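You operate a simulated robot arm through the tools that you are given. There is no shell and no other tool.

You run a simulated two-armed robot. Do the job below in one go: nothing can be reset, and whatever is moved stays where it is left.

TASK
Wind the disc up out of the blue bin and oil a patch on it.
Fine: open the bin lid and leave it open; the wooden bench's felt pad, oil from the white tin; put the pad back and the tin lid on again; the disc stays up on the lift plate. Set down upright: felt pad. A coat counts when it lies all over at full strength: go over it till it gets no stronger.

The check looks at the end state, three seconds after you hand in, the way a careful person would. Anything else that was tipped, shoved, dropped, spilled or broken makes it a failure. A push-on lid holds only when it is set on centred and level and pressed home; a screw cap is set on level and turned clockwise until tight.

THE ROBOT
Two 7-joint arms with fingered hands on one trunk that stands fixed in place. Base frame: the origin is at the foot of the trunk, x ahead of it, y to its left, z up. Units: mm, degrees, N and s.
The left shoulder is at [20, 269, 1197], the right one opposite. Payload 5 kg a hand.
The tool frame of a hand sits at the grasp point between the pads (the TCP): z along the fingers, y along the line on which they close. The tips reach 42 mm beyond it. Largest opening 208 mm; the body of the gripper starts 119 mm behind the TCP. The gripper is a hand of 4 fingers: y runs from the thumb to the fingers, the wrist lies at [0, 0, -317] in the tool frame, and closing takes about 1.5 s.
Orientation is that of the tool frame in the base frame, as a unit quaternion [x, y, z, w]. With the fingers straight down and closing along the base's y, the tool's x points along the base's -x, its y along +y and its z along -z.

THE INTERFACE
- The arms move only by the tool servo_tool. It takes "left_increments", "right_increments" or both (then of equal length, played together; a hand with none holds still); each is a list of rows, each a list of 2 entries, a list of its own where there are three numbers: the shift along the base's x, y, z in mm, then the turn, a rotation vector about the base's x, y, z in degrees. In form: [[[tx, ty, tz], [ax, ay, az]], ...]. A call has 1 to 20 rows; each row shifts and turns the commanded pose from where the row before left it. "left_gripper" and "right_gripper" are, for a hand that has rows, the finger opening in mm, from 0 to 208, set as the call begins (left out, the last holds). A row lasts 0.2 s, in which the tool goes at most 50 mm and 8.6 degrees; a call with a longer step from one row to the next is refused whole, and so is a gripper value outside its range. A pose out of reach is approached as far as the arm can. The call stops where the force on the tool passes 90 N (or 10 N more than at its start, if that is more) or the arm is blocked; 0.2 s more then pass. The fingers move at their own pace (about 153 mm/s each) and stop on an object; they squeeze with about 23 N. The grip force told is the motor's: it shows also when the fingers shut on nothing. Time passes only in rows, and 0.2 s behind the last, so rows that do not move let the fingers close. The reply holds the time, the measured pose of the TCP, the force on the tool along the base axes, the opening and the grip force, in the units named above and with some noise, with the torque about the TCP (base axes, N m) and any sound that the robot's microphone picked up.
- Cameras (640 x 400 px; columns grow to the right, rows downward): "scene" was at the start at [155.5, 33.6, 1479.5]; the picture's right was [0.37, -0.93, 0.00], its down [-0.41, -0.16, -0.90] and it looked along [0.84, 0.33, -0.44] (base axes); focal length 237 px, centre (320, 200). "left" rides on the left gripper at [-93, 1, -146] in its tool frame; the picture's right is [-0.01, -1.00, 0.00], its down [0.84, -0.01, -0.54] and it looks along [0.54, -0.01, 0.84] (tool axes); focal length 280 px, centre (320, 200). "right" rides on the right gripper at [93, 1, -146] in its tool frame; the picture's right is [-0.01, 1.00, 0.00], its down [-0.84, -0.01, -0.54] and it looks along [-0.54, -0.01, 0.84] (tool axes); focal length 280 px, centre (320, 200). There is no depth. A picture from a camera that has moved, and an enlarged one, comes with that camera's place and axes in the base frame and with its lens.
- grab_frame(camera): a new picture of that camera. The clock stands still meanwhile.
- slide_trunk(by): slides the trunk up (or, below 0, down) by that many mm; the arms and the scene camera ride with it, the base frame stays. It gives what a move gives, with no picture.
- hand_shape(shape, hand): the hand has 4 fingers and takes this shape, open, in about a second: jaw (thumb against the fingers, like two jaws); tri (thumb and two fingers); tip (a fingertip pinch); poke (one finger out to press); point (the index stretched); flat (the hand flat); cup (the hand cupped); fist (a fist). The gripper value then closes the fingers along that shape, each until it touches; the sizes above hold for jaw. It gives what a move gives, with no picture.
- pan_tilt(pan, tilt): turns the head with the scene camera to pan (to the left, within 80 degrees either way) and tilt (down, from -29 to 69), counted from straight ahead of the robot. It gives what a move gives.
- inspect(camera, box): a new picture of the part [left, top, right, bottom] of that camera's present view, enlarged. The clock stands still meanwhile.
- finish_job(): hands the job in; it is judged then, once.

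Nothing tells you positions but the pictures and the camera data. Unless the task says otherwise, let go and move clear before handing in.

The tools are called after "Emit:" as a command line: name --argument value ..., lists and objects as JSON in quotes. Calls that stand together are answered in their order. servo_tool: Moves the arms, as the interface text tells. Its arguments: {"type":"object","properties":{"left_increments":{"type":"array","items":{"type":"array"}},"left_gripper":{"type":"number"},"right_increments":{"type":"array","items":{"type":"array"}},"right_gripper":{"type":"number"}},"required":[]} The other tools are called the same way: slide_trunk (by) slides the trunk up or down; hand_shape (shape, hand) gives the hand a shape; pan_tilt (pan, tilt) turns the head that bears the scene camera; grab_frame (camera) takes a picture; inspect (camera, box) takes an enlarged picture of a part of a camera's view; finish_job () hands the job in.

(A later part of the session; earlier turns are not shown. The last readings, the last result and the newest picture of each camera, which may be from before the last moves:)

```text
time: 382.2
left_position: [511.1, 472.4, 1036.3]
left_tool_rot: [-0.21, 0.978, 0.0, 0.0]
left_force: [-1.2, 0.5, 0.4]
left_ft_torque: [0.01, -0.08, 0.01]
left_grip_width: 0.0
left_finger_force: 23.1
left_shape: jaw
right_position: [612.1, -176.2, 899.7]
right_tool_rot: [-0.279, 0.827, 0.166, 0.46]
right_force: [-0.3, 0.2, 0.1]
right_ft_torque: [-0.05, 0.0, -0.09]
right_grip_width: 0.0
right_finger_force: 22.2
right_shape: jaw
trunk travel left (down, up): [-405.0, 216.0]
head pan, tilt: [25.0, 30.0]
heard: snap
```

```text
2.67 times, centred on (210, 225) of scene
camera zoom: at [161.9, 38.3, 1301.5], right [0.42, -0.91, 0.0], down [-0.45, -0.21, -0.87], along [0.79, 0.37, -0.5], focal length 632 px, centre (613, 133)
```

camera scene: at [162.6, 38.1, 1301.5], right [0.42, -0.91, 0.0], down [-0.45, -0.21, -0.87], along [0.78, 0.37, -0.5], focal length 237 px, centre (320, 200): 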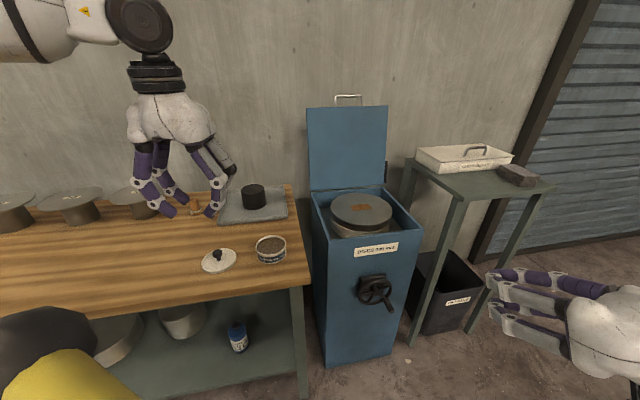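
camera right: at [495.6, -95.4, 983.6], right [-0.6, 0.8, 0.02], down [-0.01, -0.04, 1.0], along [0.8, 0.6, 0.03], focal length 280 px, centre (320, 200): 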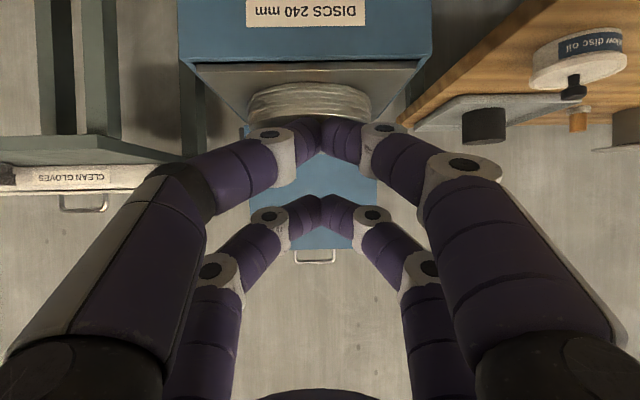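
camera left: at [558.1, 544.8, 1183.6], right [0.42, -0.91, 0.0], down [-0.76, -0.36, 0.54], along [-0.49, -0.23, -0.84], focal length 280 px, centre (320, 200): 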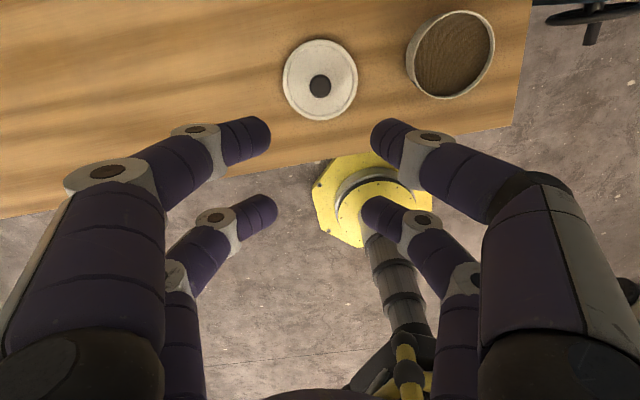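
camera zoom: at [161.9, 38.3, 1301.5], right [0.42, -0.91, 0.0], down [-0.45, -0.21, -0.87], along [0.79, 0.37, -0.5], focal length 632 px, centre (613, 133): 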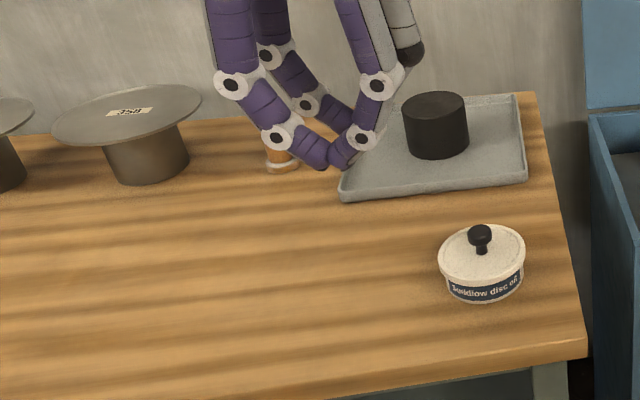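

The lid sits level and centred, though another snap sounded as I lifted away. I'll raise the trunk to the starting height and compare it with the very first picture from the same camera pose.

Emit:
slide_trunk --by 170

Emit:
pan_tilt --pan 21.5 --tilt 26

Emit:
inspect --camera "scene" --box '[240, 280, 300, 340]'

Emit:
inspect --camera "scene" --box '[200, 220, 320, 340]'

Emit:
inspect --camera "scene" --box '[178, 250, 208, 280]'

Emit:
grab_frame --camera "scene"

```text
time: 384.1
left_position: [511.3, 472.9, 1205.6]
left_tool_rot: [-0.21, 0.978, 0.0, 0.0]
left_force: [-0.3, -0.7, 0.0]
left_ft_torque: [-0.01, 0.0, -0.01]
left_grip_width: 0.0
left_finger_force: 22.7
left_shape: jaw
right_position: [613.2, -177.7, 1067.8]
right_tool_rot: [-0.278, 0.827, 0.166, 0.46]
right_force: [0.5, -0.3, -0.8]
right_ft_torque: [0.02, -0.02, -0.01]
right_grip_width: 0.0
right_finger_force: 23.0
right_shape: jaw
trunk travel left (down, up): [-575.0, 46.0]
head pan, tilt: [25.0, 30.0]
```

```text
time: 384.8
left_position: [510.7, 473.3, 1206.2]
left_tool_rot: [-0.209, 0.978, 0.0, 0.0]
left_force: [-0.9, 0.2, -1.1]
left_ft_torque: [0.03, 0.01, 0.03]
left_grip_width: 0.1
left_finger_force: 23.4
left_shape: jaw
right_position: [613.1, -176.8, 1069.1]
right_tool_rot: [-0.279, 0.827, 0.166, 0.46]
right_force: [-0.4, 0.1, 0.8]
right_ft_torque: [-0.01, -0.05, -0.01]
right_grip_width: 0.0
right_finger_force: 23.4
right_shape: jaw
trunk travel left (down, up): [-575.0, 46.0]
head pan, tilt: [21.5, 26.0]
```

```text
6.67 times, centred on (270, 310) of scene
camera zoom: at [155.5, 33.6, 1479.5], right [0.37, -0.93, 0.0], down [-0.41, -0.16, -0.9], along [0.84, 0.33, -0.44], focal length 1580 px, centre (653, -533)
```

zoom: 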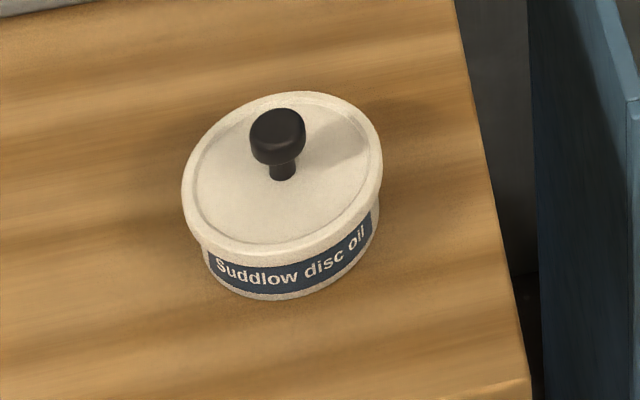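

```text
3.33 times, centred on (260, 280) of scene
camera zoom: at [155.5, 33.6, 1479.5], right [0.37, -0.93, 0.0], down [-0.41, -0.16, -0.9], along [0.84, 0.33, -0.44], focal length 790 px, centre (520, -67)
```

zoom: 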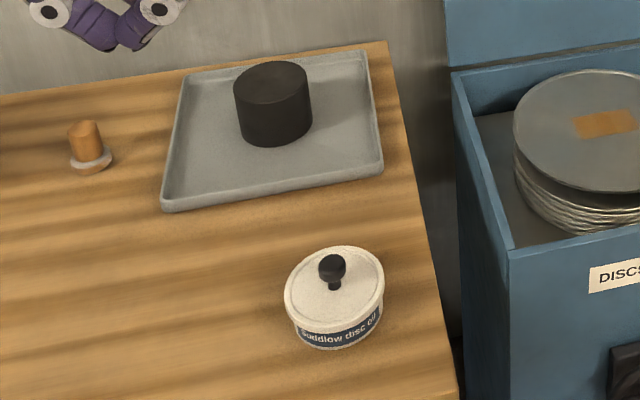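

```text
13.33 times, centred on (193, 265) of scene
camera zoom: at [155.5, 33.6, 1479.5], right [0.37, -0.93, 0.0], down [-0.41, -0.16, -0.9], along [0.84, 0.33, -0.44], focal length 3161 px, centre (2013, -667)
```

zoom: 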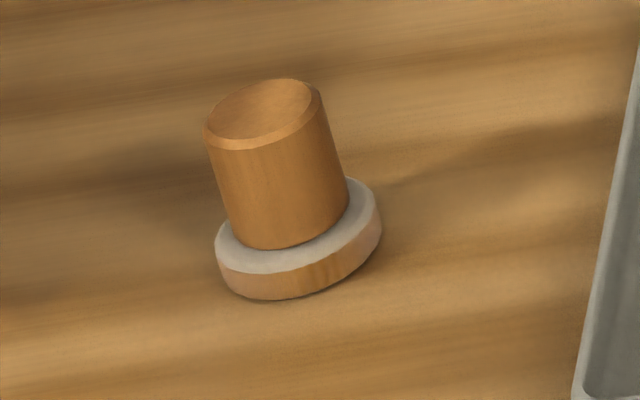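

```text
taken
camera scene: at [155.5, 33.6, 1479.5], right [0.37, -0.93, 0.0], down [-0.41, -0.16, -0.9], along [0.84, 0.33, -0.44], focal length 237 px, centre (320, 200)
```

scene: 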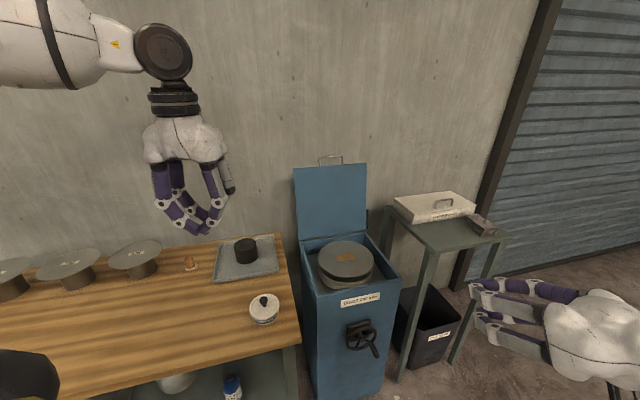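

Compared with the first picture, the pad is within about 2 mm of its original place, and the tin and lid look just as before. To be certain the lid is latched, I'll take the knob at its widest part and give a very small test pull.

Emit:
servo_tool --left_increments '[[[8.4, -15.2, -40], [0, 0, 0]], [[8.4, -15.2, -40], [0, 0, 0]], [[8.4, -15.2, -40], [0, 0, 0]], [[8.4, -15.2, -40], [0, 0, 0]], [[8.4, -15, -40], [0, 0, 0]], [[8.4, -15, -40], [0, 0, 0]], [[0, 0, 0], [0, 0, 0]]]' --left_gripper 60

Emit:
servo_tool --left_increments '[[[0, 0, -20], [0, 0, 0]], [[0, 0, -20], [0, 0, 0]], [[0, 0, -15], [0, 0, 0]], [[0, 0, 0], [0, 0, 0]]]'

Emit:
inspect --camera "left" --box '[240, 20, 400, 160]'

```text
time: 386.4
left_position: [560.0, 380.6, 967.5]
left_tool_rot: [-0.21, 0.978, -0.001, 0.0]
left_force: [-0.3, 0.1, 0.4]
left_ft_torque: [0.01, -0.03, 0.0]
left_grip_width: 59.5
left_finger_force: 0.0
left_shape: jaw
right_position: [612.7, -176.3, 1069.4]
right_tool_rot: [-0.279, 0.827, 0.166, 0.46]
right_force: [-0.5, 0.6, 0.1]
right_ft_torque: [0.02, 0.01, -0.02]
right_grip_width: 0.0
right_finger_force: 23.1
right_shape: jaw
trunk travel left (down, up): [-575.0, 46.0]
head pan, tilt: [21.5, 26.0]
```

```text
time: 387.4
left_position: [561.5, 379.6, 910.8]
left_tool_rot: [-0.21, 0.978, -0.001, 0.0]
left_force: [0.4, -0.3, 0.1]
left_ft_torque: [0.02, -0.04, 0.01]
left_grip_width: 59.8
left_finger_force: 0.1
left_shape: jaw
right_position: [612.9, -177.0, 1068.0]
right_tool_rot: [-0.278, 0.826, 0.166, 0.461]
right_force: [0.5, -0.3, 0.7]
right_ft_torque: [0.0, 0.02, -0.04]
right_grip_width: 0.1
right_finger_force: 23.3
right_shape: jaw
trunk travel left (down, up): [-575.0, 46.0]
head pan, tilt: [21.5, 26.0]
```

```text
2.86 times, centred on (320, 90) of left
camera zoom: at [646.5, 419.3, 1058.8], right [0.42, -0.91, 0.0], down [-0.76, -0.36, 0.54], along [-0.49, -0.23, -0.84], focal length 801 px, centre (320, 514)
```

zoom: 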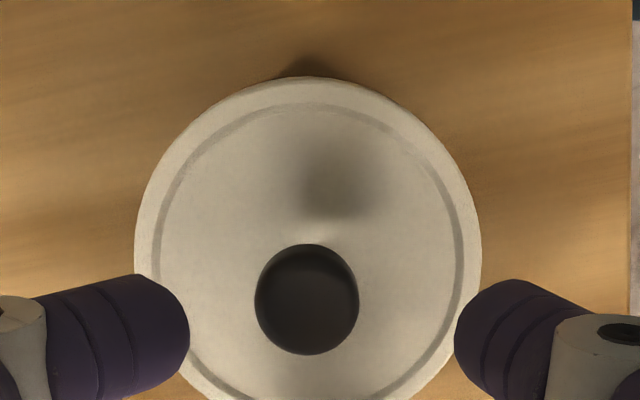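

Emit:
servo_tool --left_increments '[[[-1, 3, -2], [0, 0, 0]], [[0, 0, -3], [0, 0, 0]], [[0, 0, 0], [0, 0, 0]]]'

Emit:
servo_tool --left_increments '[[[0, 0, 0], [0, 0, 0]], [[0, 0, 0], [0, 0, 0]], [[0, 0, 0], [0, 0, 0]], [[0, 0, 0], [0, 0, 0]]]' --left_gripper 0

Emit:
servo_tool --left_increments '[[[0, 0, 0.5], [0, 0, 0]], [[0, 0, 0], [0, 0, 0]]]'

Emit:
servo_tool --left_increments '[[[0, 0, 0.5], [0, 0, 0]], [[0, 0, 0], [0, 0, 0]]]'

```text
time: 388.2
left_position: [560.4, 383.5, 906.4]
left_tool_rot: [-0.21, 0.978, 0.0, 0.0]
left_force: [0.1, -0.3, -0.1]
left_ft_torque: [-0.02, 0.05, 0.03]
left_grip_width: 59.7
left_finger_force: 0.0
left_shape: jaw
right_position: [613.6, -176.0, 1068.3]
right_tool_rot: [-0.277, 0.827, 0.165, 0.461]
right_force: [0.2, -0.2, 0.0]
right_ft_torque: [-0.01, 0.02, 0.02]
right_grip_width: 0.0
right_finger_force: 23.1
right_shape: jaw
trunk travel left (down, up): [-575.0, 46.0]
head pan, tilt: [21.5, 26.0]
```

```text
time: 389.2
left_position: [560.9, 384.6, 908.0]
left_tool_rot: [-0.21, 0.978, 0.001, 0.001]
left_force: [-1.1, 6.0, 11.0]
left_ft_torque: [0.42, -0.24, 0.22]
left_grip_width: 1.0
left_finger_force: 23.0
left_shape: jaw
right_position: [612.2, -177.6, 1069.2]
right_tool_rot: [-0.278, 0.827, 0.165, 0.46]
right_force: [-0.6, 0.2, 0.2]
right_ft_torque: [0.0, -0.02, 0.03]
right_grip_width: 0.0
right_finger_force: 23.2
right_shape: jaw
trunk travel left (down, up): [-575.0, 46.0]
head pan, tilt: [21.5, 26.0]
```

```text
time: 389.8
left_position: [560.9, 384.2, 905.9]
left_tool_rot: [-0.21, 0.978, -0.001, 0.001]
left_force: [1.3, 4.4, 8.4]
left_ft_torque: [0.31, -0.23, 0.18]
left_grip_width: 1.2
left_finger_force: 23.5
left_shape: jaw
right_position: [612.8, -177.6, 1068.4]
right_tool_rot: [-0.279, 0.827, 0.166, 0.46]
right_force: [-0.7, 0.7, 0.1]
right_ft_torque: [-0.04, 0.04, 0.01]
right_grip_width: 0.0
right_finger_force: 23.2
right_shape: jaw
trunk travel left (down, up): [-575.0, 46.0]
head pan, tilt: [21.5, 26.0]
```

```text
time: 390.4
left_position: [559.3, 384.2, 907.6]
left_tool_rot: [-0.21, 0.978, 0.0, 0.0]
left_force: [1.5, 3.5, 3.1]
left_ft_torque: [0.18, -0.11, 0.07]
left_grip_width: 0.9
left_finger_force: 22.9
left_shape: jaw
right_position: [613.4, -176.1, 1067.5]
right_tool_rot: [-0.279, 0.827, 0.166, 0.459]
right_force: [0.3, -0.1, 0.5]
right_ft_torque: [0.01, 0.0, -0.02]
right_grip_width: 0.1
right_finger_force: 23.1
right_shape: jaw
trunk travel left (down, up): [-575.0, 46.0]
head pan, tilt: [21.5, 26.0]
```

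That grip rode over the top of the ball and only pressed down. I'll re-grip lower, under the ball, and pull in half-millimetre steps.

Emit:
servo_tool --left_increments '[[[0, 0, 0], [0, 0, 0]], [[0, 0, 0], [0, 0, 0]], [[0, -1.5, -3], [0, 0, 0]], [[0, 0, -3], [0, 0, 0]], [[0, 0, 0], [0, 0, 0]]]' --left_gripper 60

Emit:
servo_tool --left_increments '[[[0, 0, 0], [0, 0, 0]], [[0, 0, 0], [0, 0, 0]], [[0, 0, 0], [0, 0, 0]], [[0, 0, 0], [0, 0, 0]]]' --left_gripper 0

Emit:
servo_tool --left_increments '[[[0, 0, 0.5], [0, 0, 0]], [[0, 0, 0], [0, 0, 0]]]'

```text
time: 391.6
left_position: [561.4, 382.1, 902.0]
left_tool_rot: [-0.209, 0.978, 0.0, 0.0]
left_force: [0.3, -0.2, -0.6]
left_ft_torque: [0.02, -0.01, 0.0]
left_grip_width: 59.3
left_finger_force: 0.0
left_shape: jaw
right_position: [612.6, -176.3, 1068.1]
right_tool_rot: [-0.277, 0.827, 0.165, 0.46]
right_force: [-0.2, -0.2, -0.2]
right_ft_torque: [-0.01, -0.01, 0.01]
right_grip_width: 0.1
right_finger_force: 23.3
right_shape: jaw
trunk travel left (down, up): [-575.0, 46.0]
head pan, tilt: [21.5, 26.0]
```

```text
time: 392.6
left_position: [560.8, 382.8, 900.4]
left_tool_rot: [-0.209, 0.978, 0.0, 0.0]
left_force: [0.5, 0.1, -0.6]
left_ft_torque: [0.0, 0.04, 0.02]
left_grip_width: 7.1
left_finger_force: 23.5
left_shape: jaw
right_position: [612.0, -177.0, 1068.1]
right_tool_rot: [-0.278, 0.827, 0.166, 0.46]
right_force: [0.4, 1.2, 0.4]
right_ft_torque: [0.02, 0.03, -0.01]
right_grip_width: 0.0
right_finger_force: 22.7
right_shape: jaw
trunk travel left (down, up): [-575.0, 46.0]
head pan, tilt: [21.5, 26.0]
heard: snap
```

```text
time: 393.2
left_position: [560.3, 383.3, 901.5]
left_tool_rot: [-0.21, 0.978, 0.0, 0.001]
left_force: [0.3, -0.6, -0.2]
left_ft_torque: [-0.01, 0.03, 0.02]
left_grip_width: 7.3
left_finger_force: 23.1
left_shape: jaw
right_position: [611.8, -177.1, 1068.8]
right_tool_rot: [-0.279, 0.827, 0.167, 0.46]
right_force: [0.0, -0.6, -0.4]
right_ft_torque: [-0.01, -0.02, -0.05]
right_grip_width: 0.0
right_finger_force: 22.6
right_shape: jaw
trunk travel left (down, up): [-575.0, 46.0]
head pan, tilt: [21.5, 26.0]
```

That closing squeeze popped the lid loose (snap), which shows it had been latched by the earlier press. I'll set it back down, release, and then press it home from above as the last action.

Emit:
servo_tool --left_increments '[[[0, 0, -1.5], [0, 0, 0]], [[0, 0, 0], [0, 0, 0]]]'

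Emit:
servo_tool --left_increments '[[[0, 0, 0], [0, 0, 0]], [[0, 0, 0], [0, 0, 0]], [[0, 0, 0], [0, 0, 0]]]' --left_gripper 60

Emit:
servo_tool --left_increments '[[[0, 0, 20], [0, 0, 0]], [[0, 0, 20], [0, 0, 0]], [[0, 0, 15], [0, 0, 0]], [[0, 0, 0], [0, 0, 0]]]'

Emit:
inspect --camera "scene" --box '[240, 280, 300, 340]'

Emit:
inspect --camera "left" --box '[240, 20, 400, 160]'

```text
time: 393.8
left_position: [560.5, 382.8, 899.2]
left_tool_rot: [-0.21, 0.978, -0.001, 0.001]
left_force: [-1.1, -0.4, 7.2]
left_ft_torque: [0.06, -0.16, 0.0]
left_grip_width: 7.4
left_finger_force: 23.0
left_shape: jaw
right_position: [612.0, -177.2, 1069.0]
right_tool_rot: [-0.279, 0.827, 0.165, 0.46]
right_force: [-0.4, -0.6, -0.4]
right_ft_torque: [-0.02, 0.02, 0.0]
right_grip_width: 0.1
right_finger_force: 23.0
right_shape: jaw
trunk travel left (down, up): [-575.0, 46.0]
head pan, tilt: [21.5, 26.0]
```

```text
time: 394.6
left_position: [559.9, 382.6, 900.0]
left_tool_rot: [-0.211, 0.977, 0.0, 0.0]
left_force: [0.6, -0.1, -0.3]
left_ft_torque: [0.02, 0.01, 0.01]
left_grip_width: 59.7
left_finger_force: 0.1
left_shape: jaw
right_position: [613.0, -177.4, 1068.2]
right_tool_rot: [-0.277, 0.827, 0.165, 0.46]
right_force: [-0.1, -0.3, -1.0]
right_ft_torque: [0.02, -0.01, -0.01]
right_grip_width: 0.0
right_finger_force: 22.7
right_shape: jaw
trunk travel left (down, up): [-575.0, 46.0]
head pan, tilt: [21.5, 26.0]
heard: snap
```

```text
time: 395.6
left_position: [561.6, 383.4, 956.7]
left_tool_rot: [-0.209, 0.978, -0.001, 0.001]
left_force: [-0.4, 0.5, 0.5]
left_ft_torque: [-0.03, -0.05, -0.02]
left_grip_width: 59.5
left_finger_force: 0.1
left_shape: jaw
right_position: [612.4, -176.3, 1069.1]
right_tool_rot: [-0.278, 0.827, 0.165, 0.46]
right_force: [0.1, -0.1, -0.4]
right_ft_torque: [-0.04, 0.03, 0.0]
right_grip_width: 0.2
right_finger_force: 23.3
right_shape: jaw
trunk travel left (down, up): [-575.0, 46.0]
head pan, tilt: [21.5, 26.0]
```

```text
6.67 times, centred on (270, 310) of scene
camera zoom: at [155.5, 33.6, 1479.5], right [0.37, -0.93, 0.0], down [-0.41, -0.16, -0.9], along [0.84, 0.33, -0.44], focal length 1580 px, centre (653, -533)
```

zoom: 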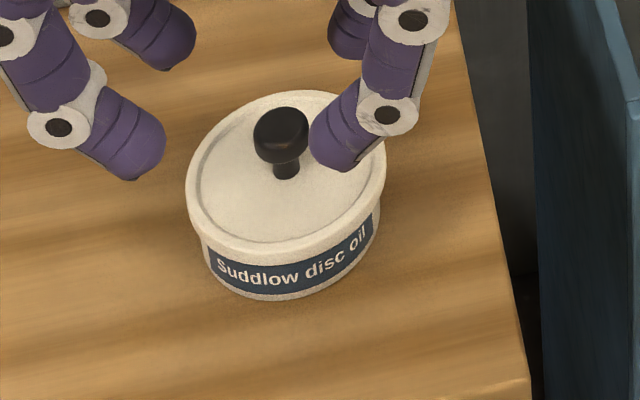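

```text
2.86 times, centred on (320, 90) of left
camera zoom: at [645.8, 423.4, 1102.8], right [0.42, -0.91, 0.0], down [-0.76, -0.36, 0.54], along [-0.49, -0.23, -0.84], focal length 801 px, centre (320, 514)
```

zoom: 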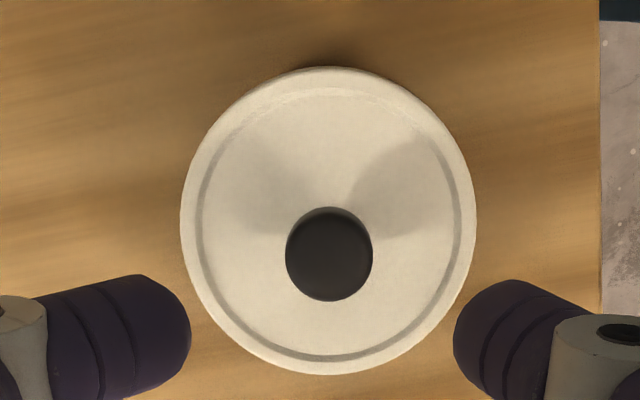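

Emit:
inspect --camera "scene" --box '[252, 290, 284, 326]'

```text
11.11 times, centred on (268, 308) of scene
camera zoom: at [155.5, 33.6, 1479.5], right [0.37, -0.93, 0.0], down [-0.41, -0.16, -0.9], along [0.84, 0.33, -0.44], focal length 2634 px, centre (898, -1000)
```

zoom: 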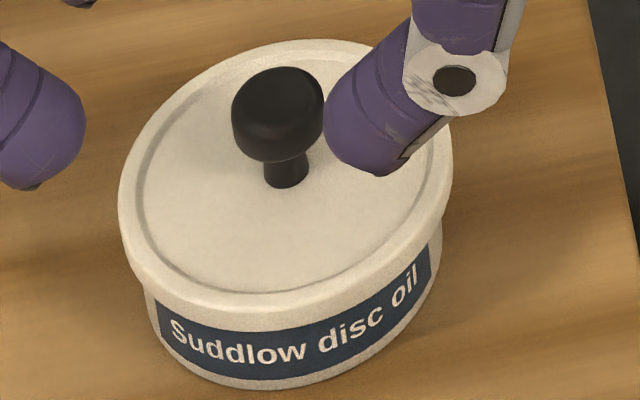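

The lid now looks about 1–2 mm off and probably unlatched. I'll close the fingers and press firmly on the knob again, holding the press until it clicks.

Emit:
servo_tool --left_increments '[[[0.5, -1.4, 0], [0, 0, 0]], [[0, 0, 0], [0, 0, 0]], [[0, 0, 0], [0, 0, 0]], [[0, 0, 0], [0, 0, 0]], [[0, 0, -15], [0, 0, 0]], [[0, 0, -15], [0, 0, 0]], [[0, 0, -8], [0, 0, 0]], [[0, 0, 0], [0, 0, 0]]]' --left_gripper 0

Emit:
servo_tool --left_increments '[[[0, 0, -3], [0, 0, 0]], [[0, 0, -2], [0, 0, 0]], [[0, 0, 0], [0, 0, 0]]]'

Emit:
servo_tool --left_increments '[[[0, 0, -2], [0, 0, 0]], [[0, 0, 0], [0, 0, 0]]]'

```text
time: 397.4
left_position: [561.3, 382.0, 916.8]
left_tool_rot: [-0.21, 0.978, 0.001, 0.0]
left_force: [0.1, -0.5, -0.6]
left_ft_torque: [-0.01, 0.0, 0.01]
left_grip_width: 0.0
left_finger_force: 23.3
left_shape: jaw
right_position: [613.4, -176.9, 1067.6]
right_tool_rot: [-0.278, 0.828, 0.165, 0.459]
right_force: [-0.5, -1.4, -0.8]
right_ft_torque: [-0.02, 0.0, 0.02]
right_grip_width: 0.0
right_finger_force: 22.7
right_shape: jaw
trunk travel left (down, up): [-575.0, 46.0]
head pan, tilt: [21.5, 26.0]
```

```text
time: 398.2
left_position: [560.8, 382.7, 912.3]
left_tool_rot: [-0.21, 0.978, -0.001, -0.001]
left_force: [1.0, 1.0, 2.3]
left_ft_torque: [0.13, -0.09, 0.05]
left_grip_width: 0.0
left_finger_force: 22.9
left_shape: jaw
right_position: [613.4, -176.4, 1068.0]
right_tool_rot: [-0.278, 0.827, 0.166, 0.46]
right_force: [-0.2, 0.1, 0.1]
right_ft_torque: [0.03, 0.0, -0.01]
right_grip_width: 0.0
right_finger_force: 23.0
right_shape: jaw
trunk travel left (down, up): [-575.0, 46.0]
head pan, tilt: [21.5, 26.0]
```

```text
time: 398.8
left_position: [562.2, 382.0, 911.9]
left_tool_rot: [-0.21, 0.978, -0.001, 0.002]
left_force: [-2.8, 2.9, 30.7]
left_ft_torque: [0.48, -0.7, 0.08]
left_grip_width: 0.0
left_finger_force: 23.5
left_shape: jaw
right_position: [612.1, -177.4, 1069.1]
right_tool_rot: [-0.279, 0.826, 0.166, 0.46]
right_force: [-0.3, 0.0, 0.3]
right_ft_torque: [-0.03, 0.0, -0.01]
right_grip_width: 0.0
right_finger_force: 23.2
right_shape: jaw
trunk travel left (down, up): [-575.0, 46.0]
head pan, tilt: [21.5, 26.0]
```

Emit:
servo_tool --left_increments '[[[0, 0, -2], [0, 0, 0]], [[0, 0, 0], [0, 0, 0]], [[0, 0, 0], [0, 0, 0]]]'

Emit:
servo_tool --left_increments '[[[0, 0, -1.8], [0, 0, 0]], [[0, 0, 0], [0, 0, 0]], [[0, 0, 0], [0, 0, 0]], [[0, 0, 0], [0, 0, 0]], [[0, 0, 0], [0, 0, 0]]]'

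```text
time: 399.6
left_position: [561.8, 380.4, 910.8]
left_tool_rot: [-0.21, 0.978, 0.0, 0.003]
left_force: [2.4, 4.2, 61.3]
left_ft_torque: [0.92, -1.61, 0.05]
left_grip_width: 0.0
left_finger_force: 23.2
left_shape: jaw
right_position: [611.2, -178.1, 1069.5]
right_tool_rot: [-0.279, 0.826, 0.166, 0.46]
right_force: [-0.8, 0.1, 0.3]
right_ft_torque: [-0.02, -0.03, 0.01]
right_grip_width: 0.0
right_finger_force: 23.2
right_shape: jaw
trunk travel left (down, up): [-575.0, 46.0]
head pan, tilt: [21.5, 26.0]
```

```text
time: 400.8
left_position: [561.0, 380.3, 909.9]
left_tool_rot: [-0.209, 0.978, 0.0, 0.003]
left_force: [6.7, 4.8, 80.2]
left_ft_torque: [1.1, -2.39, -0.11]
left_grip_width: 0.0
left_finger_force: 23.0
left_shape: jaw
right_position: [611.6, -178.0, 1069.5]
right_tool_rot: [-0.278, 0.826, 0.166, 0.461]
right_force: [-0.7, -0.1, 0.1]
right_ft_torque: [-0.03, -0.02, 0.01]
right_grip_width: 0.2
right_finger_force: 23.2
right_shape: jaw
trunk travel left (down, up): [-575.0, 46.0]
head pan, tilt: [21.5, 26.0]
```

Emit:
servo_tool --left_increments '[[[0, 0, 2], [0, 0, 0]], [[0, 0, 0], [0, 0, 0]]]'

Emit:
servo_tool --left_increments '[[[0, 0, 2], [0, 0, 0]], [[0, 0, 0], [0, 0, 0]]]'

Emit:
servo_tool --left_increments '[[[0, 0, 2], [0, 0, 0]], [[0, 0, 0], [0, 0, 0]]]'

Emit:
servo_tool --left_increments '[[[0, 0, 2], [0, 0, 0]], [[0, 0, 0], [0, 0, 0]]]'

Emit:
servo_tool --left_increments '[[[0, 0, 3], [0, 0, 0]], [[0, 0, 0], [0, 0, 0]]]'

```text
time: 401.4
left_position: [561.4, 381.4, 910.9]
left_tool_rot: [-0.209, 0.978, -0.001, 0.003]
left_force: [13.4, -0.9, 57.7]
left_ft_torque: [0.58, -2.17, -0.24]
left_grip_width: 0.0
left_finger_force: 23.2
left_shape: jaw
right_position: [612.4, -178.4, 1070.2]
right_tool_rot: [-0.278, 0.827, 0.166, 0.46]
right_force: [-1.1, -0.5, 0.0]
right_ft_torque: [0.0, 0.0, 0.02]
right_grip_width: 0.0
right_finger_force: 23.6
right_shape: jaw
trunk travel left (down, up): [-575.0, 46.0]
head pan, tilt: [21.5, 26.0]
```

```text
time: 402.0
left_position: [559.2, 379.5, 911.2]
left_tool_rot: [-0.209, 0.978, 0.0, 0.0]
left_force: [12.5, -4.5, 38.3]
left_ft_torque: [0.09, -1.59, -0.22]
left_grip_width: 0.0
left_finger_force: 22.9
left_shape: jaw
right_position: [611.9, -177.4, 1068.5]
right_tool_rot: [-0.278, 0.826, 0.166, 0.461]
right_force: [0.2, -0.2, -0.1]
right_ft_torque: [-0.01, -0.01, -0.01]
right_grip_width: 0.0
right_finger_force: 23.0
right_shape: jaw
trunk travel left (down, up): [-575.0, 46.0]
head pan, tilt: [21.5, 26.0]
```

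```text
time: 402.6
left_position: [559.1, 381.2, 912.3]
left_tool_rot: [-0.21, 0.978, 0.0, 0.0]
left_force: [4.4, -4.2, 16.6]
left_ft_torque: [-0.04, -0.66, -0.08]
left_grip_width: 0.3
left_finger_force: 23.3
left_shape: jaw
right_position: [612.6, -178.0, 1068.4]
right_tool_rot: [-0.279, 0.826, 0.167, 0.46]
right_force: [0.4, -0.2, -1.0]
right_ft_torque: [-0.01, -0.02, -0.03]
right_grip_width: 0.2
right_finger_force: 22.7
right_shape: jaw
trunk travel left (down, up): [-575.0, 46.0]
head pan, tilt: [21.5, 26.0]
```

```text
time: 403.2
left_position: [562.4, 382.1, 914.6]
left_tool_rot: [-0.21, 0.978, 0.0, 0.0]
left_force: [0.0, 0.2, 0.3]
left_ft_torque: [0.01, -0.02, 0.02]
left_grip_width: 0.0
left_finger_force: 23.1
left_shape: jaw
right_position: [612.6, -176.5, 1069.3]
right_tool_rot: [-0.278, 0.827, 0.165, 0.46]
right_force: [0.2, 0.3, -0.1]
right_ft_torque: [0.02, 0.01, 0.03]
right_grip_width: 0.0
right_finger_force: 22.8
right_shape: jaw
trunk travel left (down, up): [-575.0, 46.0]
head pan, tilt: [21.5, 26.0]
```

```text
time: 403.8
left_position: [561.0, 382.3, 917.0]
left_tool_rot: [-0.21, 0.978, 0.0, 0.0]
left_force: [-0.2, 0.1, 0.8]
left_ft_torque: [-0.04, 0.02, 0.02]
left_grip_width: 0.2
left_finger_force: 23.4
left_shape: jaw
right_position: [613.1, -176.4, 1068.2]
right_tool_rot: [-0.279, 0.827, 0.166, 0.46]
right_force: [-1.0, -0.1, -0.3]
right_ft_torque: [0.0, -0.01, 0.05]
right_grip_width: 0.2
right_finger_force: 23.3
right_shape: jaw
trunk travel left (down, up): [-575.0, 46.0]
head pan, tilt: [21.5, 26.0]
```

No further snap on a clean release, and the click count says the lid is latched now. I'll lift clear gently and check its seat again.

Emit:
servo_tool --left_increments '[[[0, 0, 15], [0, 0, 0]], [[0, 0, 30], [0, 0, 0]], [[-10, 20, 40], [0, 0, 0]], [[-25, 35, 20], [0, 0, 0]], [[-25, 35, 0], [0, 0, 0]], [[0, 0, 0], [0, 0, 0]]]'

Emit:
inspect --camera "scene" --box '[240, 280, 300, 340]'

Emit:
inspect --camera "scene" --box '[252, 290, 284, 326]'

```text
time: 405.2
left_position: [504.1, 470.8, 1020.9]
left_tool_rot: [-0.208, 0.978, 0.0, 0.001]
left_force: [-0.1, -0.2, 0.6]
left_ft_torque: [0.06, 0.01, 0.0]
left_grip_width: 0.0
left_finger_force: 23.2
left_shape: jaw
right_position: [612.3, -178.2, 1069.2]
right_tool_rot: [-0.278, 0.827, 0.165, 0.46]
right_force: [0.1, -0.6, 0.0]
right_ft_torque: [0.01, -0.01, 0.0]
right_grip_width: 0.1
right_finger_force: 23.1
right_shape: jaw
trunk travel left (down, up): [-575.0, 46.0]
head pan, tilt: [21.5, 26.0]
```

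```text
6.67 times, centred on (270, 310) of scene
camera zoom: at [155.4, 33.0, 1479.5], right [0.37, -0.93, 0.0], down [-0.41, -0.16, -0.9], along [0.84, 0.33, -0.44], focal length 1580 px, centre (653, -533)
```

zoom: 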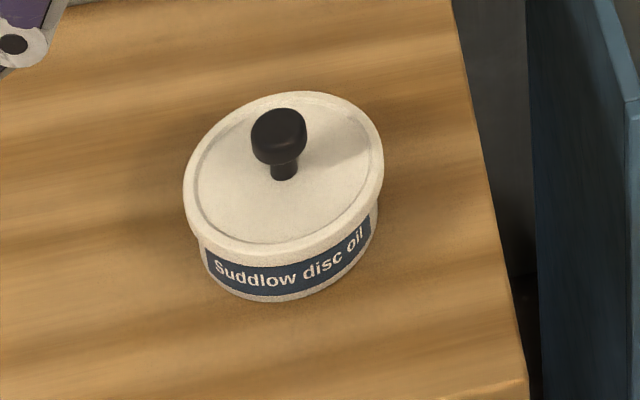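

```text
11.11 times, centred on (268, 308) of scene
camera zoom: at [155.4, 33.0, 1479.5], right [0.37, -0.93, 0.0], down [-0.41, -0.16, -0.9], along [0.84, 0.33, -0.44], focal length 2634 px, centre (898, -1000)
```

zoom: 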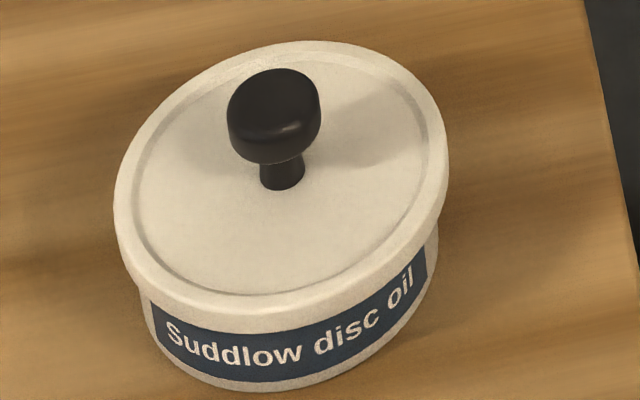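

I want to judge the lid's centring precisely, so I'll zoom in on its left and right overhang over the tin body.

Emit:
inspect --camera "scene" --box '[254, 300, 266, 322]'

Emit:
inspect --camera "scene" --box '[270, 296, 282, 318]'

Emit:
grab_frame --camera "left"

```text
16.00 times, centred on (260, 311) of scene
camera zoom: at [155.4, 33.0, 1479.5], right [0.37, -0.93, 0.0], down [-0.41, -0.16, -0.9], along [0.84, 0.33, -0.44], focal length 3793 px, centre (1280, -1576)
```

zoom: 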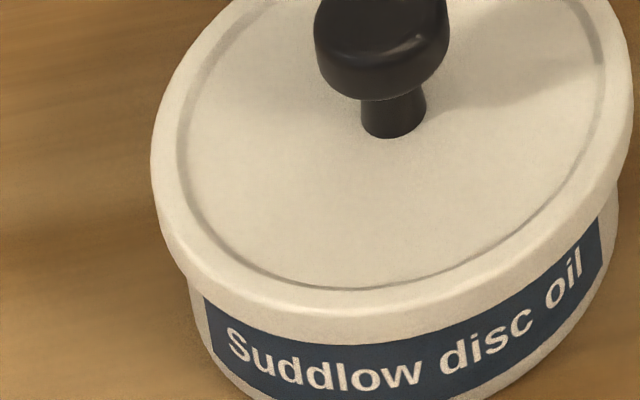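

```text
16.00 times, centred on (276, 307) of scene
camera zoom: at [155.4, 33.0, 1479.5], right [0.37, -0.93, 0.0], down [-0.41, -0.16, -0.9], along [0.84, 0.33, -0.44], focal length 3793 px, centre (1024, -1512)
```

zoom: 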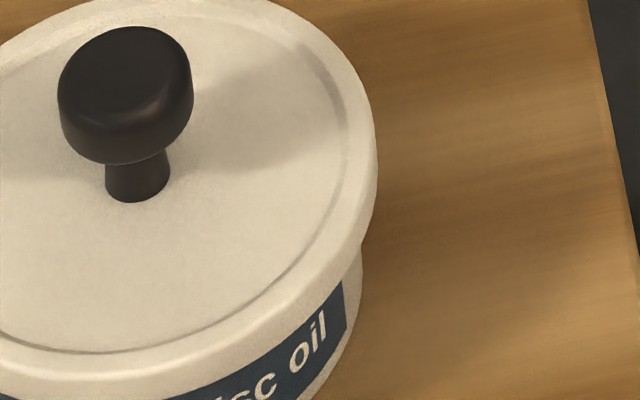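

```text
taken
camera left: at [588.1, 510.3, 1170.1], right [0.42, -0.91, 0.0], down [-0.76, -0.36, 0.54], along [-0.49, -0.23, -0.84], focal length 280 px, centre (320, 200)
```

left: 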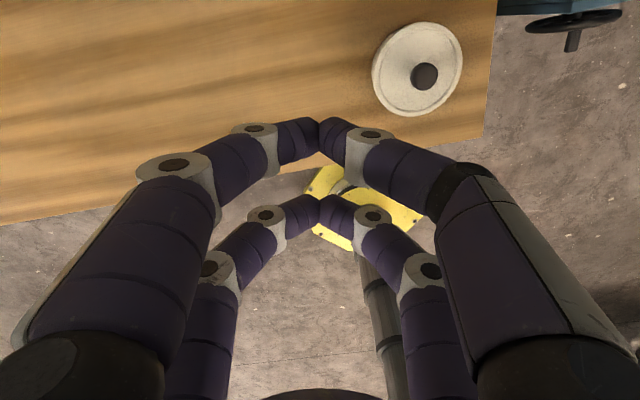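

Measured overhangs put the lid within about 1 mm of centre in this view. I'll check from another direction with the right hand's camera.

Emit:
grab_frame --camera "right"

```text
taken
camera right: at [474.3, -282.1, 1066.2], right [-0.61, 0.8, 0.03], down [0.0, -0.04, 1.0], along [0.8, 0.6, 0.02], focal length 280 px, centre (320, 200)
```

right: 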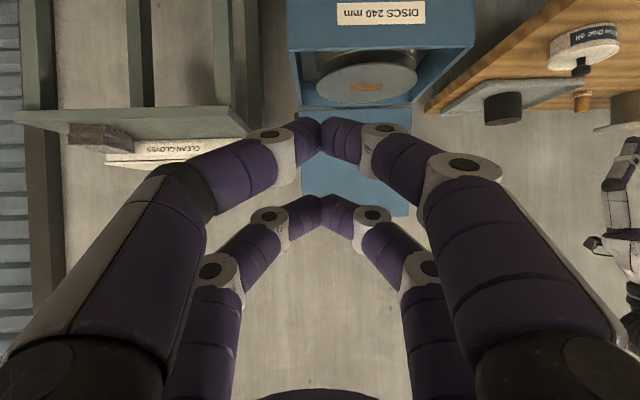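

Emit:
inspect --camera "right" --box '[535, 10, 635, 85]'

```text
5.33 times, centred on (585, 48) of right
camera zoom: at [474.3, -282.1, 1066.2], right [-0.61, 0.8, 0.03], down [0.0, -0.04, 1.0], along [0.8, 0.6, 0.02], focal length 1495 px, centre (-1093, 1013)
```

zoom: 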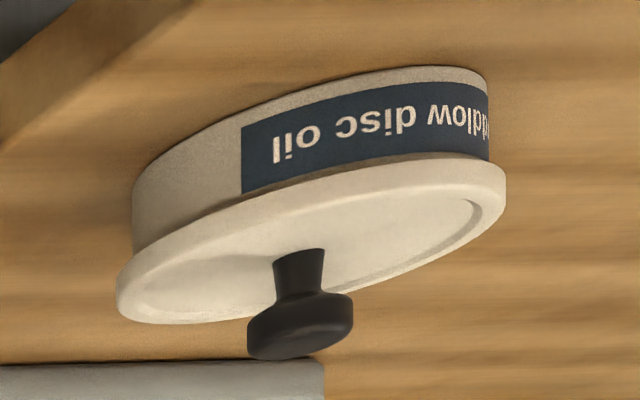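

From both directions the lid is centred and level. Now I need to wind the lift back up, so I'll park the left hand high and bring the right hand to its earlier staging pose before lowering the trunk.

Emit:
servo_tool --left_increments '[[[-9, 6, 40], [0, 0, 0]], [[-9, 6, 40], [0, 0, 0]], [[-9, 6, 40], [0, 0, 0]], [[-9, 6, 40], [0, 0, 0]], [[-9, 6, 40], [0, 0, 0]], [[-9, 6, 40], [0, 0, 0]], [[-9, 6, 40], [0, 0, 0]], [[-9, 6, 40], [0, 0, 0]], [[-8, 5, 40], [0, 0, 0]], [[0, 0, 0], [0, 0, 0]]]' --right_increments '[[[6, 31, -6], [0.9, -1.2, 0]], [[6, 31, -6], [0.9, -1.2, 0]], [[6, 31, -6], [0, 0, 0]], [[6, 31, -6], [0, 0, 0]], [[6, 31, -6], [0, 0, 0]], [[6, 31, -6], [0, 0, 0]], [[0, 0, 0], [0, 0, 0]], [[0, 0, 0], [0, 0, 0]], [[0, 0, 0], [0, 0, 0]], [[0, 0, 0], [0, 0, 0]]]' --right_gripper 40

Emit:
grab_frame --camera "scene"

```text
time: 407.4
left_position: [422.1, 525.7, 1383.2]
left_tool_rot: [-0.21, 0.978, -0.001, 0.0]
left_force: [0.2, 1.4, -0.8]
left_ft_torque: [-0.03, 0.04, -0.02]
left_grip_width: 0.1
left_finger_force: 22.8
left_shape: jaw
right_position: [648.4, 9.6, 1033.1]
right_tool_rot: [-0.274, 0.814, 0.173, 0.481]
right_force: [0.2, 0.2, -0.2]
right_ft_torque: [-0.03, 0.0, -0.01]
right_grip_width: 39.3
right_finger_force: 0.0
right_shape: jaw
trunk travel left (down, up): [-575.0, 46.0]
head pan, tilt: [21.5, 26.0]
```

```text
taken
camera scene: at [155.8, 34.1, 1479.3], right [0.37, -0.93, 0.0], down [-0.41, -0.16, -0.9], along [0.84, 0.33, -0.44], focal length 237 px, centre (320, 200)
```

scene: 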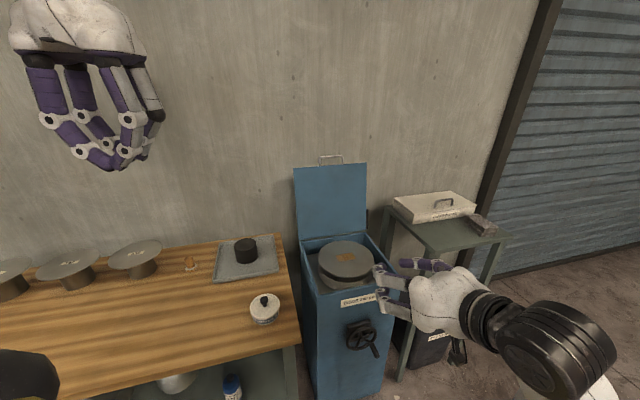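

Emit:
slide_trunk --by -400

Emit:
grab_frame --camera "right"

Emit:
inspect --camera "right" --box '[220, 100, 420, 300]'

```text
time: 411.2
left_position: [420.9, 525.2, 983.7]
left_tool_rot: [-0.21, 0.978, 0.001, 0.001]
left_force: [0.1, 0.2, 0.5]
left_ft_torque: [0.03, -0.03, -0.01]
left_grip_width: 0.0
left_finger_force: 22.8
left_shape: jaw
right_position: [648.9, 9.1, 633.1]
right_tool_rot: [-0.274, 0.814, 0.172, 0.482]
right_force: [0.3, -0.2, 0.0]
right_ft_torque: [-0.03, 0.02, -0.03]
right_grip_width: 39.4
right_finger_force: 0.1
right_shape: jaw
trunk travel left (down, up): [-175.0, 446.0]
head pan, tilt: [21.5, 26.0]
```

```text
taken
camera right: at [510.8, -95.0, 621.8], right [-0.61, 0.79, 0.03], down [-0.04, -0.07, 1.0], along [0.79, 0.6, 0.07], focal length 280 px, centre (320, 200)
```

right: 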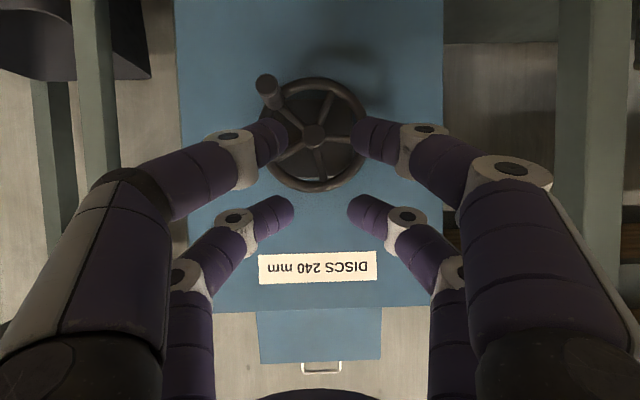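

```text
2.00 times, centred on (320, 200) of right
camera zoom: at [510.8, -95.0, 621.8], right [-0.61, 0.79, 0.03], down [-0.04, -0.07, 1.0], along [0.79, 0.6, 0.07], focal length 561 px, centre (320, 200)
```

zoom: 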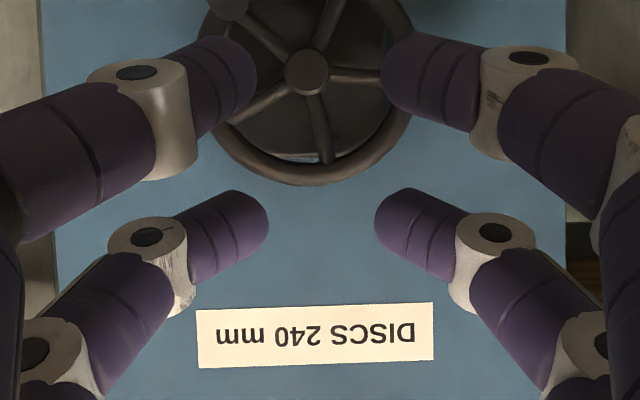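

The wheel has run back to about 137°. I'll lower the trunk a bit more, then line the upper fingers up with the peg at lower right.

Emit:
slide_trunk --by -60

Emit:
servo_tool --right_increments '[[[8.4, -11.4, -12], [0, 0, 0]], [[8.4, -11.4, -12], [0, 0, 0]], [[8.4, -11.4, -12], [0, 0, 0]], [[0, 0, -12], [0, 0, 0]], [[0, 0, 0], [0, 0, 0]]]'

Emit:
grab_frame --camera "right"

```text
time: 412.2
left_position: [419.3, 524.6, 924.1]
left_tool_rot: [-0.21, 0.978, 0.001, 0.001]
left_force: [-1.0, -0.2, 0.2]
left_ft_torque: [0.0, -0.13, -0.03]
left_grip_width: 0.0
left_finger_force: 22.6
left_shape: jaw
right_position: [648.7, 9.7, 574.6]
right_tool_rot: [-0.273, 0.814, 0.172, 0.483]
right_force: [-0.6, 0.2, 0.3]
right_ft_torque: [-0.07, 0.04, -0.01]
right_grip_width: 39.5
right_finger_force: 0.0
right_shape: jaw
trunk travel left (down, up): [-115.0, 506.0]
head pan, tilt: [21.5, 26.0]
```

```text
time: 413.4
left_position: [421.3, 524.2, 922.9]
left_tool_rot: [-0.21, 0.978, 0.0, 0.0]
left_force: [0.3, -0.4, 0.4]
left_ft_torque: [0.03, 0.02, 0.01]
left_grip_width: 0.0
left_finger_force: 22.8
left_shape: jaw
right_position: [674.8, -24.7, 524.7]
right_tool_rot: [-0.275, 0.814, 0.173, 0.481]
right_force: [0.8, -0.5, 0.4]
right_ft_torque: [0.0, 0.0, 0.0]
right_grip_width: 39.8
right_finger_force: 0.1
right_shape: jaw
trunk travel left (down, up): [-115.0, 506.0]
head pan, tilt: [21.5, 26.0]
```

```text
taken
camera right: at [536.5, -130.0, 512.6], right [-0.61, 0.79, 0.03], down [-0.04, -0.07, 1.0], along [0.79, 0.6, 0.07], focal length 280 px, centre (320, 200)
```

right: 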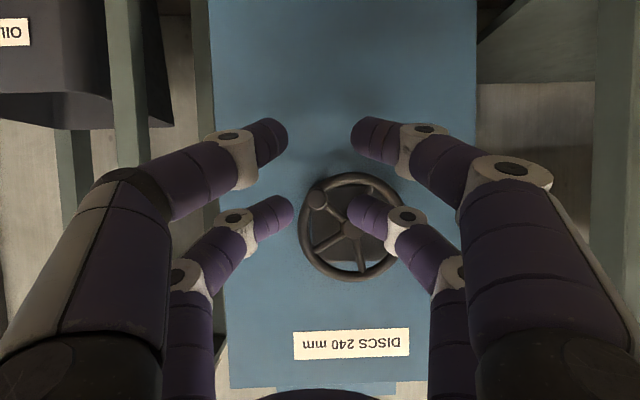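

The peg sits right between the upper fingers. Moving in around it.

Emit:
servo_tool --right_increments '[[[14.4, 10.6, 0], [0, 0, 0]], [[14.4, 10.6, 0], [0, 0, 0]], [[14.4, 10.6, 0], [0, 0, 0]], [[14.4, 10.6, 0], [0, 0, 0]], [[0, 0, 0], [0, 0, 0]]]'

Emit:
servo_tool --right_increments '[[[0, 0, 0], [0, 0, 0]], [[0, 0, 0], [0, 0, 0]], [[0, 0, 0], [0, 0, 0]]]' --right_gripper 26

Emit:
grab_frame --camera "right"

```text
time: 414.6
left_position: [419.9, 525.3, 923.3]
left_tool_rot: [-0.209, 0.978, 0.0, 0.0]
left_force: [-0.2, 0.4, 0.4]
left_ft_torque: [-0.04, -0.02, -0.02]
left_grip_width: 0.3
left_finger_force: 23.0
left_shape: jaw
right_position: [731.7, 16.7, 524.0]
right_tool_rot: [-0.274, 0.814, 0.173, 0.482]
right_force: [0.2, -0.4, -0.1]
right_ft_torque: [0.02, -0.02, 0.02]
right_grip_width: 39.8
right_finger_force: 0.0
right_shape: jaw
trunk travel left (down, up): [-115.0, 506.0]
head pan, tilt: [21.5, 26.0]
```

```text
time: 415.4
left_position: [420.8, 524.8, 922.2]
left_tool_rot: [-0.21, 0.978, 0.001, 0.0]
left_force: [-0.6, -0.4, 0.5]
left_ft_torque: [0.02, -0.01, 0.03]
left_grip_width: 0.0
left_finger_force: 23.4
left_shape: jaw
right_position: [730.9, 17.2, 524.7]
right_tool_rot: [-0.274, 0.814, 0.173, 0.481]
right_force: [-1.3, -1.1, 0.4]
right_ft_torque: [0.03, -0.01, -0.03]
right_grip_width: 26.4
right_finger_force: 0.1
right_shape: jaw
trunk travel left (down, up): [-115.0, 506.0]
head pan, tilt: [21.5, 26.0]
```

```text
taken
camera right: at [593.2, -87.7, 512.8], right [-0.61, 0.79, 0.03], down [-0.04, -0.07, 1.0], along [0.79, 0.6, 0.07], focal length 280 px, centre (320, 200)
```

right: 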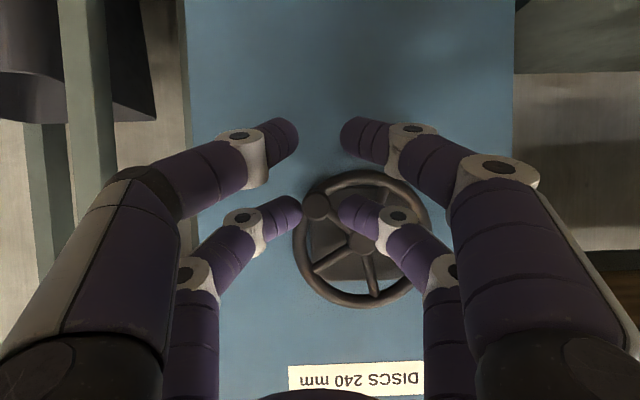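

Peg is between the fingers. Pushing it left along the arc to 180°, then on to about 210°.

Emit:
servo_tool --right_increments '[[[-4.7, 6.4, -2], [0, 0, 0]], [[-3.1, 4.2, -4], [0, 0, 0]], [[-3.1, 4.3, -4], [0, 0, 0]], [[-4.1, 5.6, -2.9], [0, 0, 0]], [[-4.2, 5.7, -2.9], [0, 0, 0]], [[-4.4, 6, -1], [0, 0, 0]], [[-4.5, 6.1, -1], [0, 0, 0]], [[0, 0, 0], [0, 0, 0]]]'

Emit:
grab_frame --camera "right"

```text
time: 417.2
left_position: [420.7, 525.5, 922.0]
left_tool_rot: [-0.21, 0.978, 0.0, 0.0]
left_force: [0.1, 0.0, -1.0]
left_ft_torque: [-0.04, -0.02, -0.01]
left_grip_width: 0.2
left_finger_force: 23.4
left_shape: jaw
right_position: [702.9, 56.8, 506.2]
right_tool_rot: [-0.275, 0.814, 0.174, 0.482]
right_force: [3.0, -1.3, -0.5]
right_ft_torque: [0.0, 0.05, -0.11]
right_grip_width: 26.9
right_finger_force: 0.0
right_shape: jaw
trunk travel left (down, up): [-115.0, 506.0]
head pan, tilt: [21.5, 26.0]
```

```text
taken
camera right: at [565.5, -48.2, 495.6], right [-0.61, 0.79, 0.03], down [-0.04, -0.07, 1.0], along [0.79, 0.6, 0.07], focal length 280 px, centre (320, 200)
```

right: 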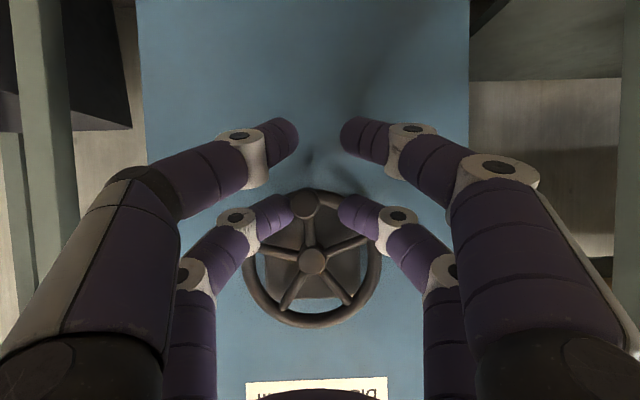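

Emit:
servo_tool --right_increments '[[[-4.4, 6, 0.5], [0, 0, 0]], [[-4.5, 6.1, 1], [0, 0, 0]], [[-4.4, 6, 2], [0, 0, 0]], [[-4.1, 5.6, 2.9], [0, 0, 0]], [[-4.2, 5.7, 3.5], [0, 0, 0]], [[-3.6, 4.9, 4.6], [0, 0, 0]], [[-3.6, 4.9, 5], [0, 0, 0]], [[-2, 2.7, 5], [0, 0, 0]], [[0, 0, 0], [0, 0, 0]]]'

Emit:
grab_frame --camera "right"

```text
time: 419.2
left_position: [421.9, 524.6, 923.5]
left_tool_rot: [-0.21, 0.978, 0.0, 0.0]
left_force: [-0.5, 0.0, 0.4]
left_ft_torque: [-0.01, 0.01, -0.03]
left_grip_width: 0.0
left_finger_force: 23.2
left_shape: jaw
right_position: [672.2, 97.0, 531.6]
right_tool_rot: [-0.274, 0.814, 0.173, 0.482]
right_force: [2.1, -2.1, -3.0]
right_ft_torque: [-0.02, 0.13, -0.11]
right_grip_width: 26.8
right_finger_force: 0.0
right_shape: jaw
trunk travel left (down, up): [-115.0, 506.0]
head pan, tilt: [21.5, 26.0]
```

```text
taken
camera right: at [534.6, -6.7, 520.1], right [-0.61, 0.79, 0.03], down [-0.04, -0.07, 1.0], along [0.79, 0.6, 0.07], focal length 280 px, centre (320, 200)
```

right: 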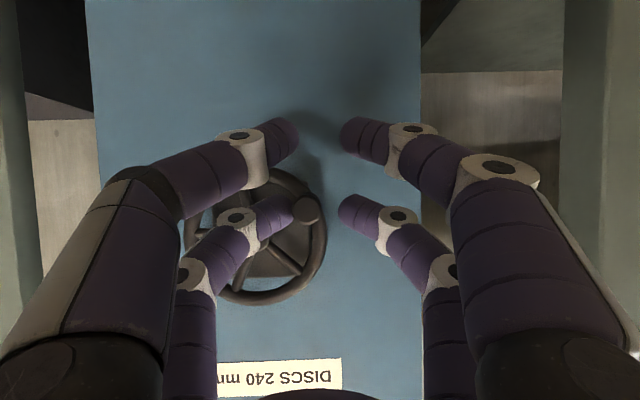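

Peg at about 240° now. I'll back out, drop below it with closed fingers, and push it up to the stop.

Emit:
servo_tool --right_increments '[[[-16, -12, 0], [0, 0, 0]], [[-16, -12, 0], [0, 0, 0]], [[-6, -4, -10], [0, 0, 0]], [[2.8, -3.8, -14], [0, 0, 0]], [[2.8, -3.8, -14], [0, 0, 0]], [[0, 0, -14], [0, 0, 0]], [[0, 0, 0], [0, 0, 0]], [[0, 0, 0], [0, 0, 0]]]' --right_gripper 0

Emit:
grab_frame --camera "right"

```text
time: 421.0
left_position: [421.3, 525.7, 922.1]
left_tool_rot: [-0.21, 0.978, 0.0, 0.0]
left_force: [-0.4, 0.5, 0.4]
left_ft_torque: [-0.05, -0.02, -0.02]
left_grip_width: 0.2
left_finger_force: 23.0
left_shape: jaw
right_position: [640.8, 63.2, 480.2]
right_tool_rot: [-0.275, 0.815, 0.173, 0.479]
right_force: [-0.7, 0.6, 0.1]
right_ft_torque: [-0.05, 0.01, -0.05]
right_grip_width: 0.0
right_finger_force: 23.3
right_shape: jaw
trunk travel left (down, up): [-115.0, 506.0]
head pan, tilt: [21.5, 26.0]
```

```text
taken
camera right: at [502.2, -42.2, 469.9], right [-0.61, 0.79, 0.03], down [-0.03, -0.06, 1.0], along [0.79, 0.6, 0.07], focal length 280 px, centre (320, 200)
```

right: 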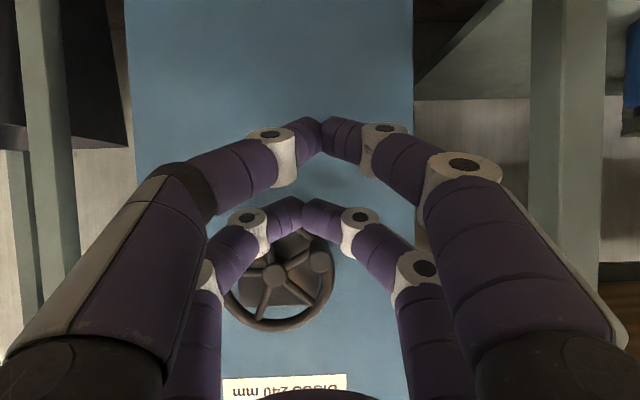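

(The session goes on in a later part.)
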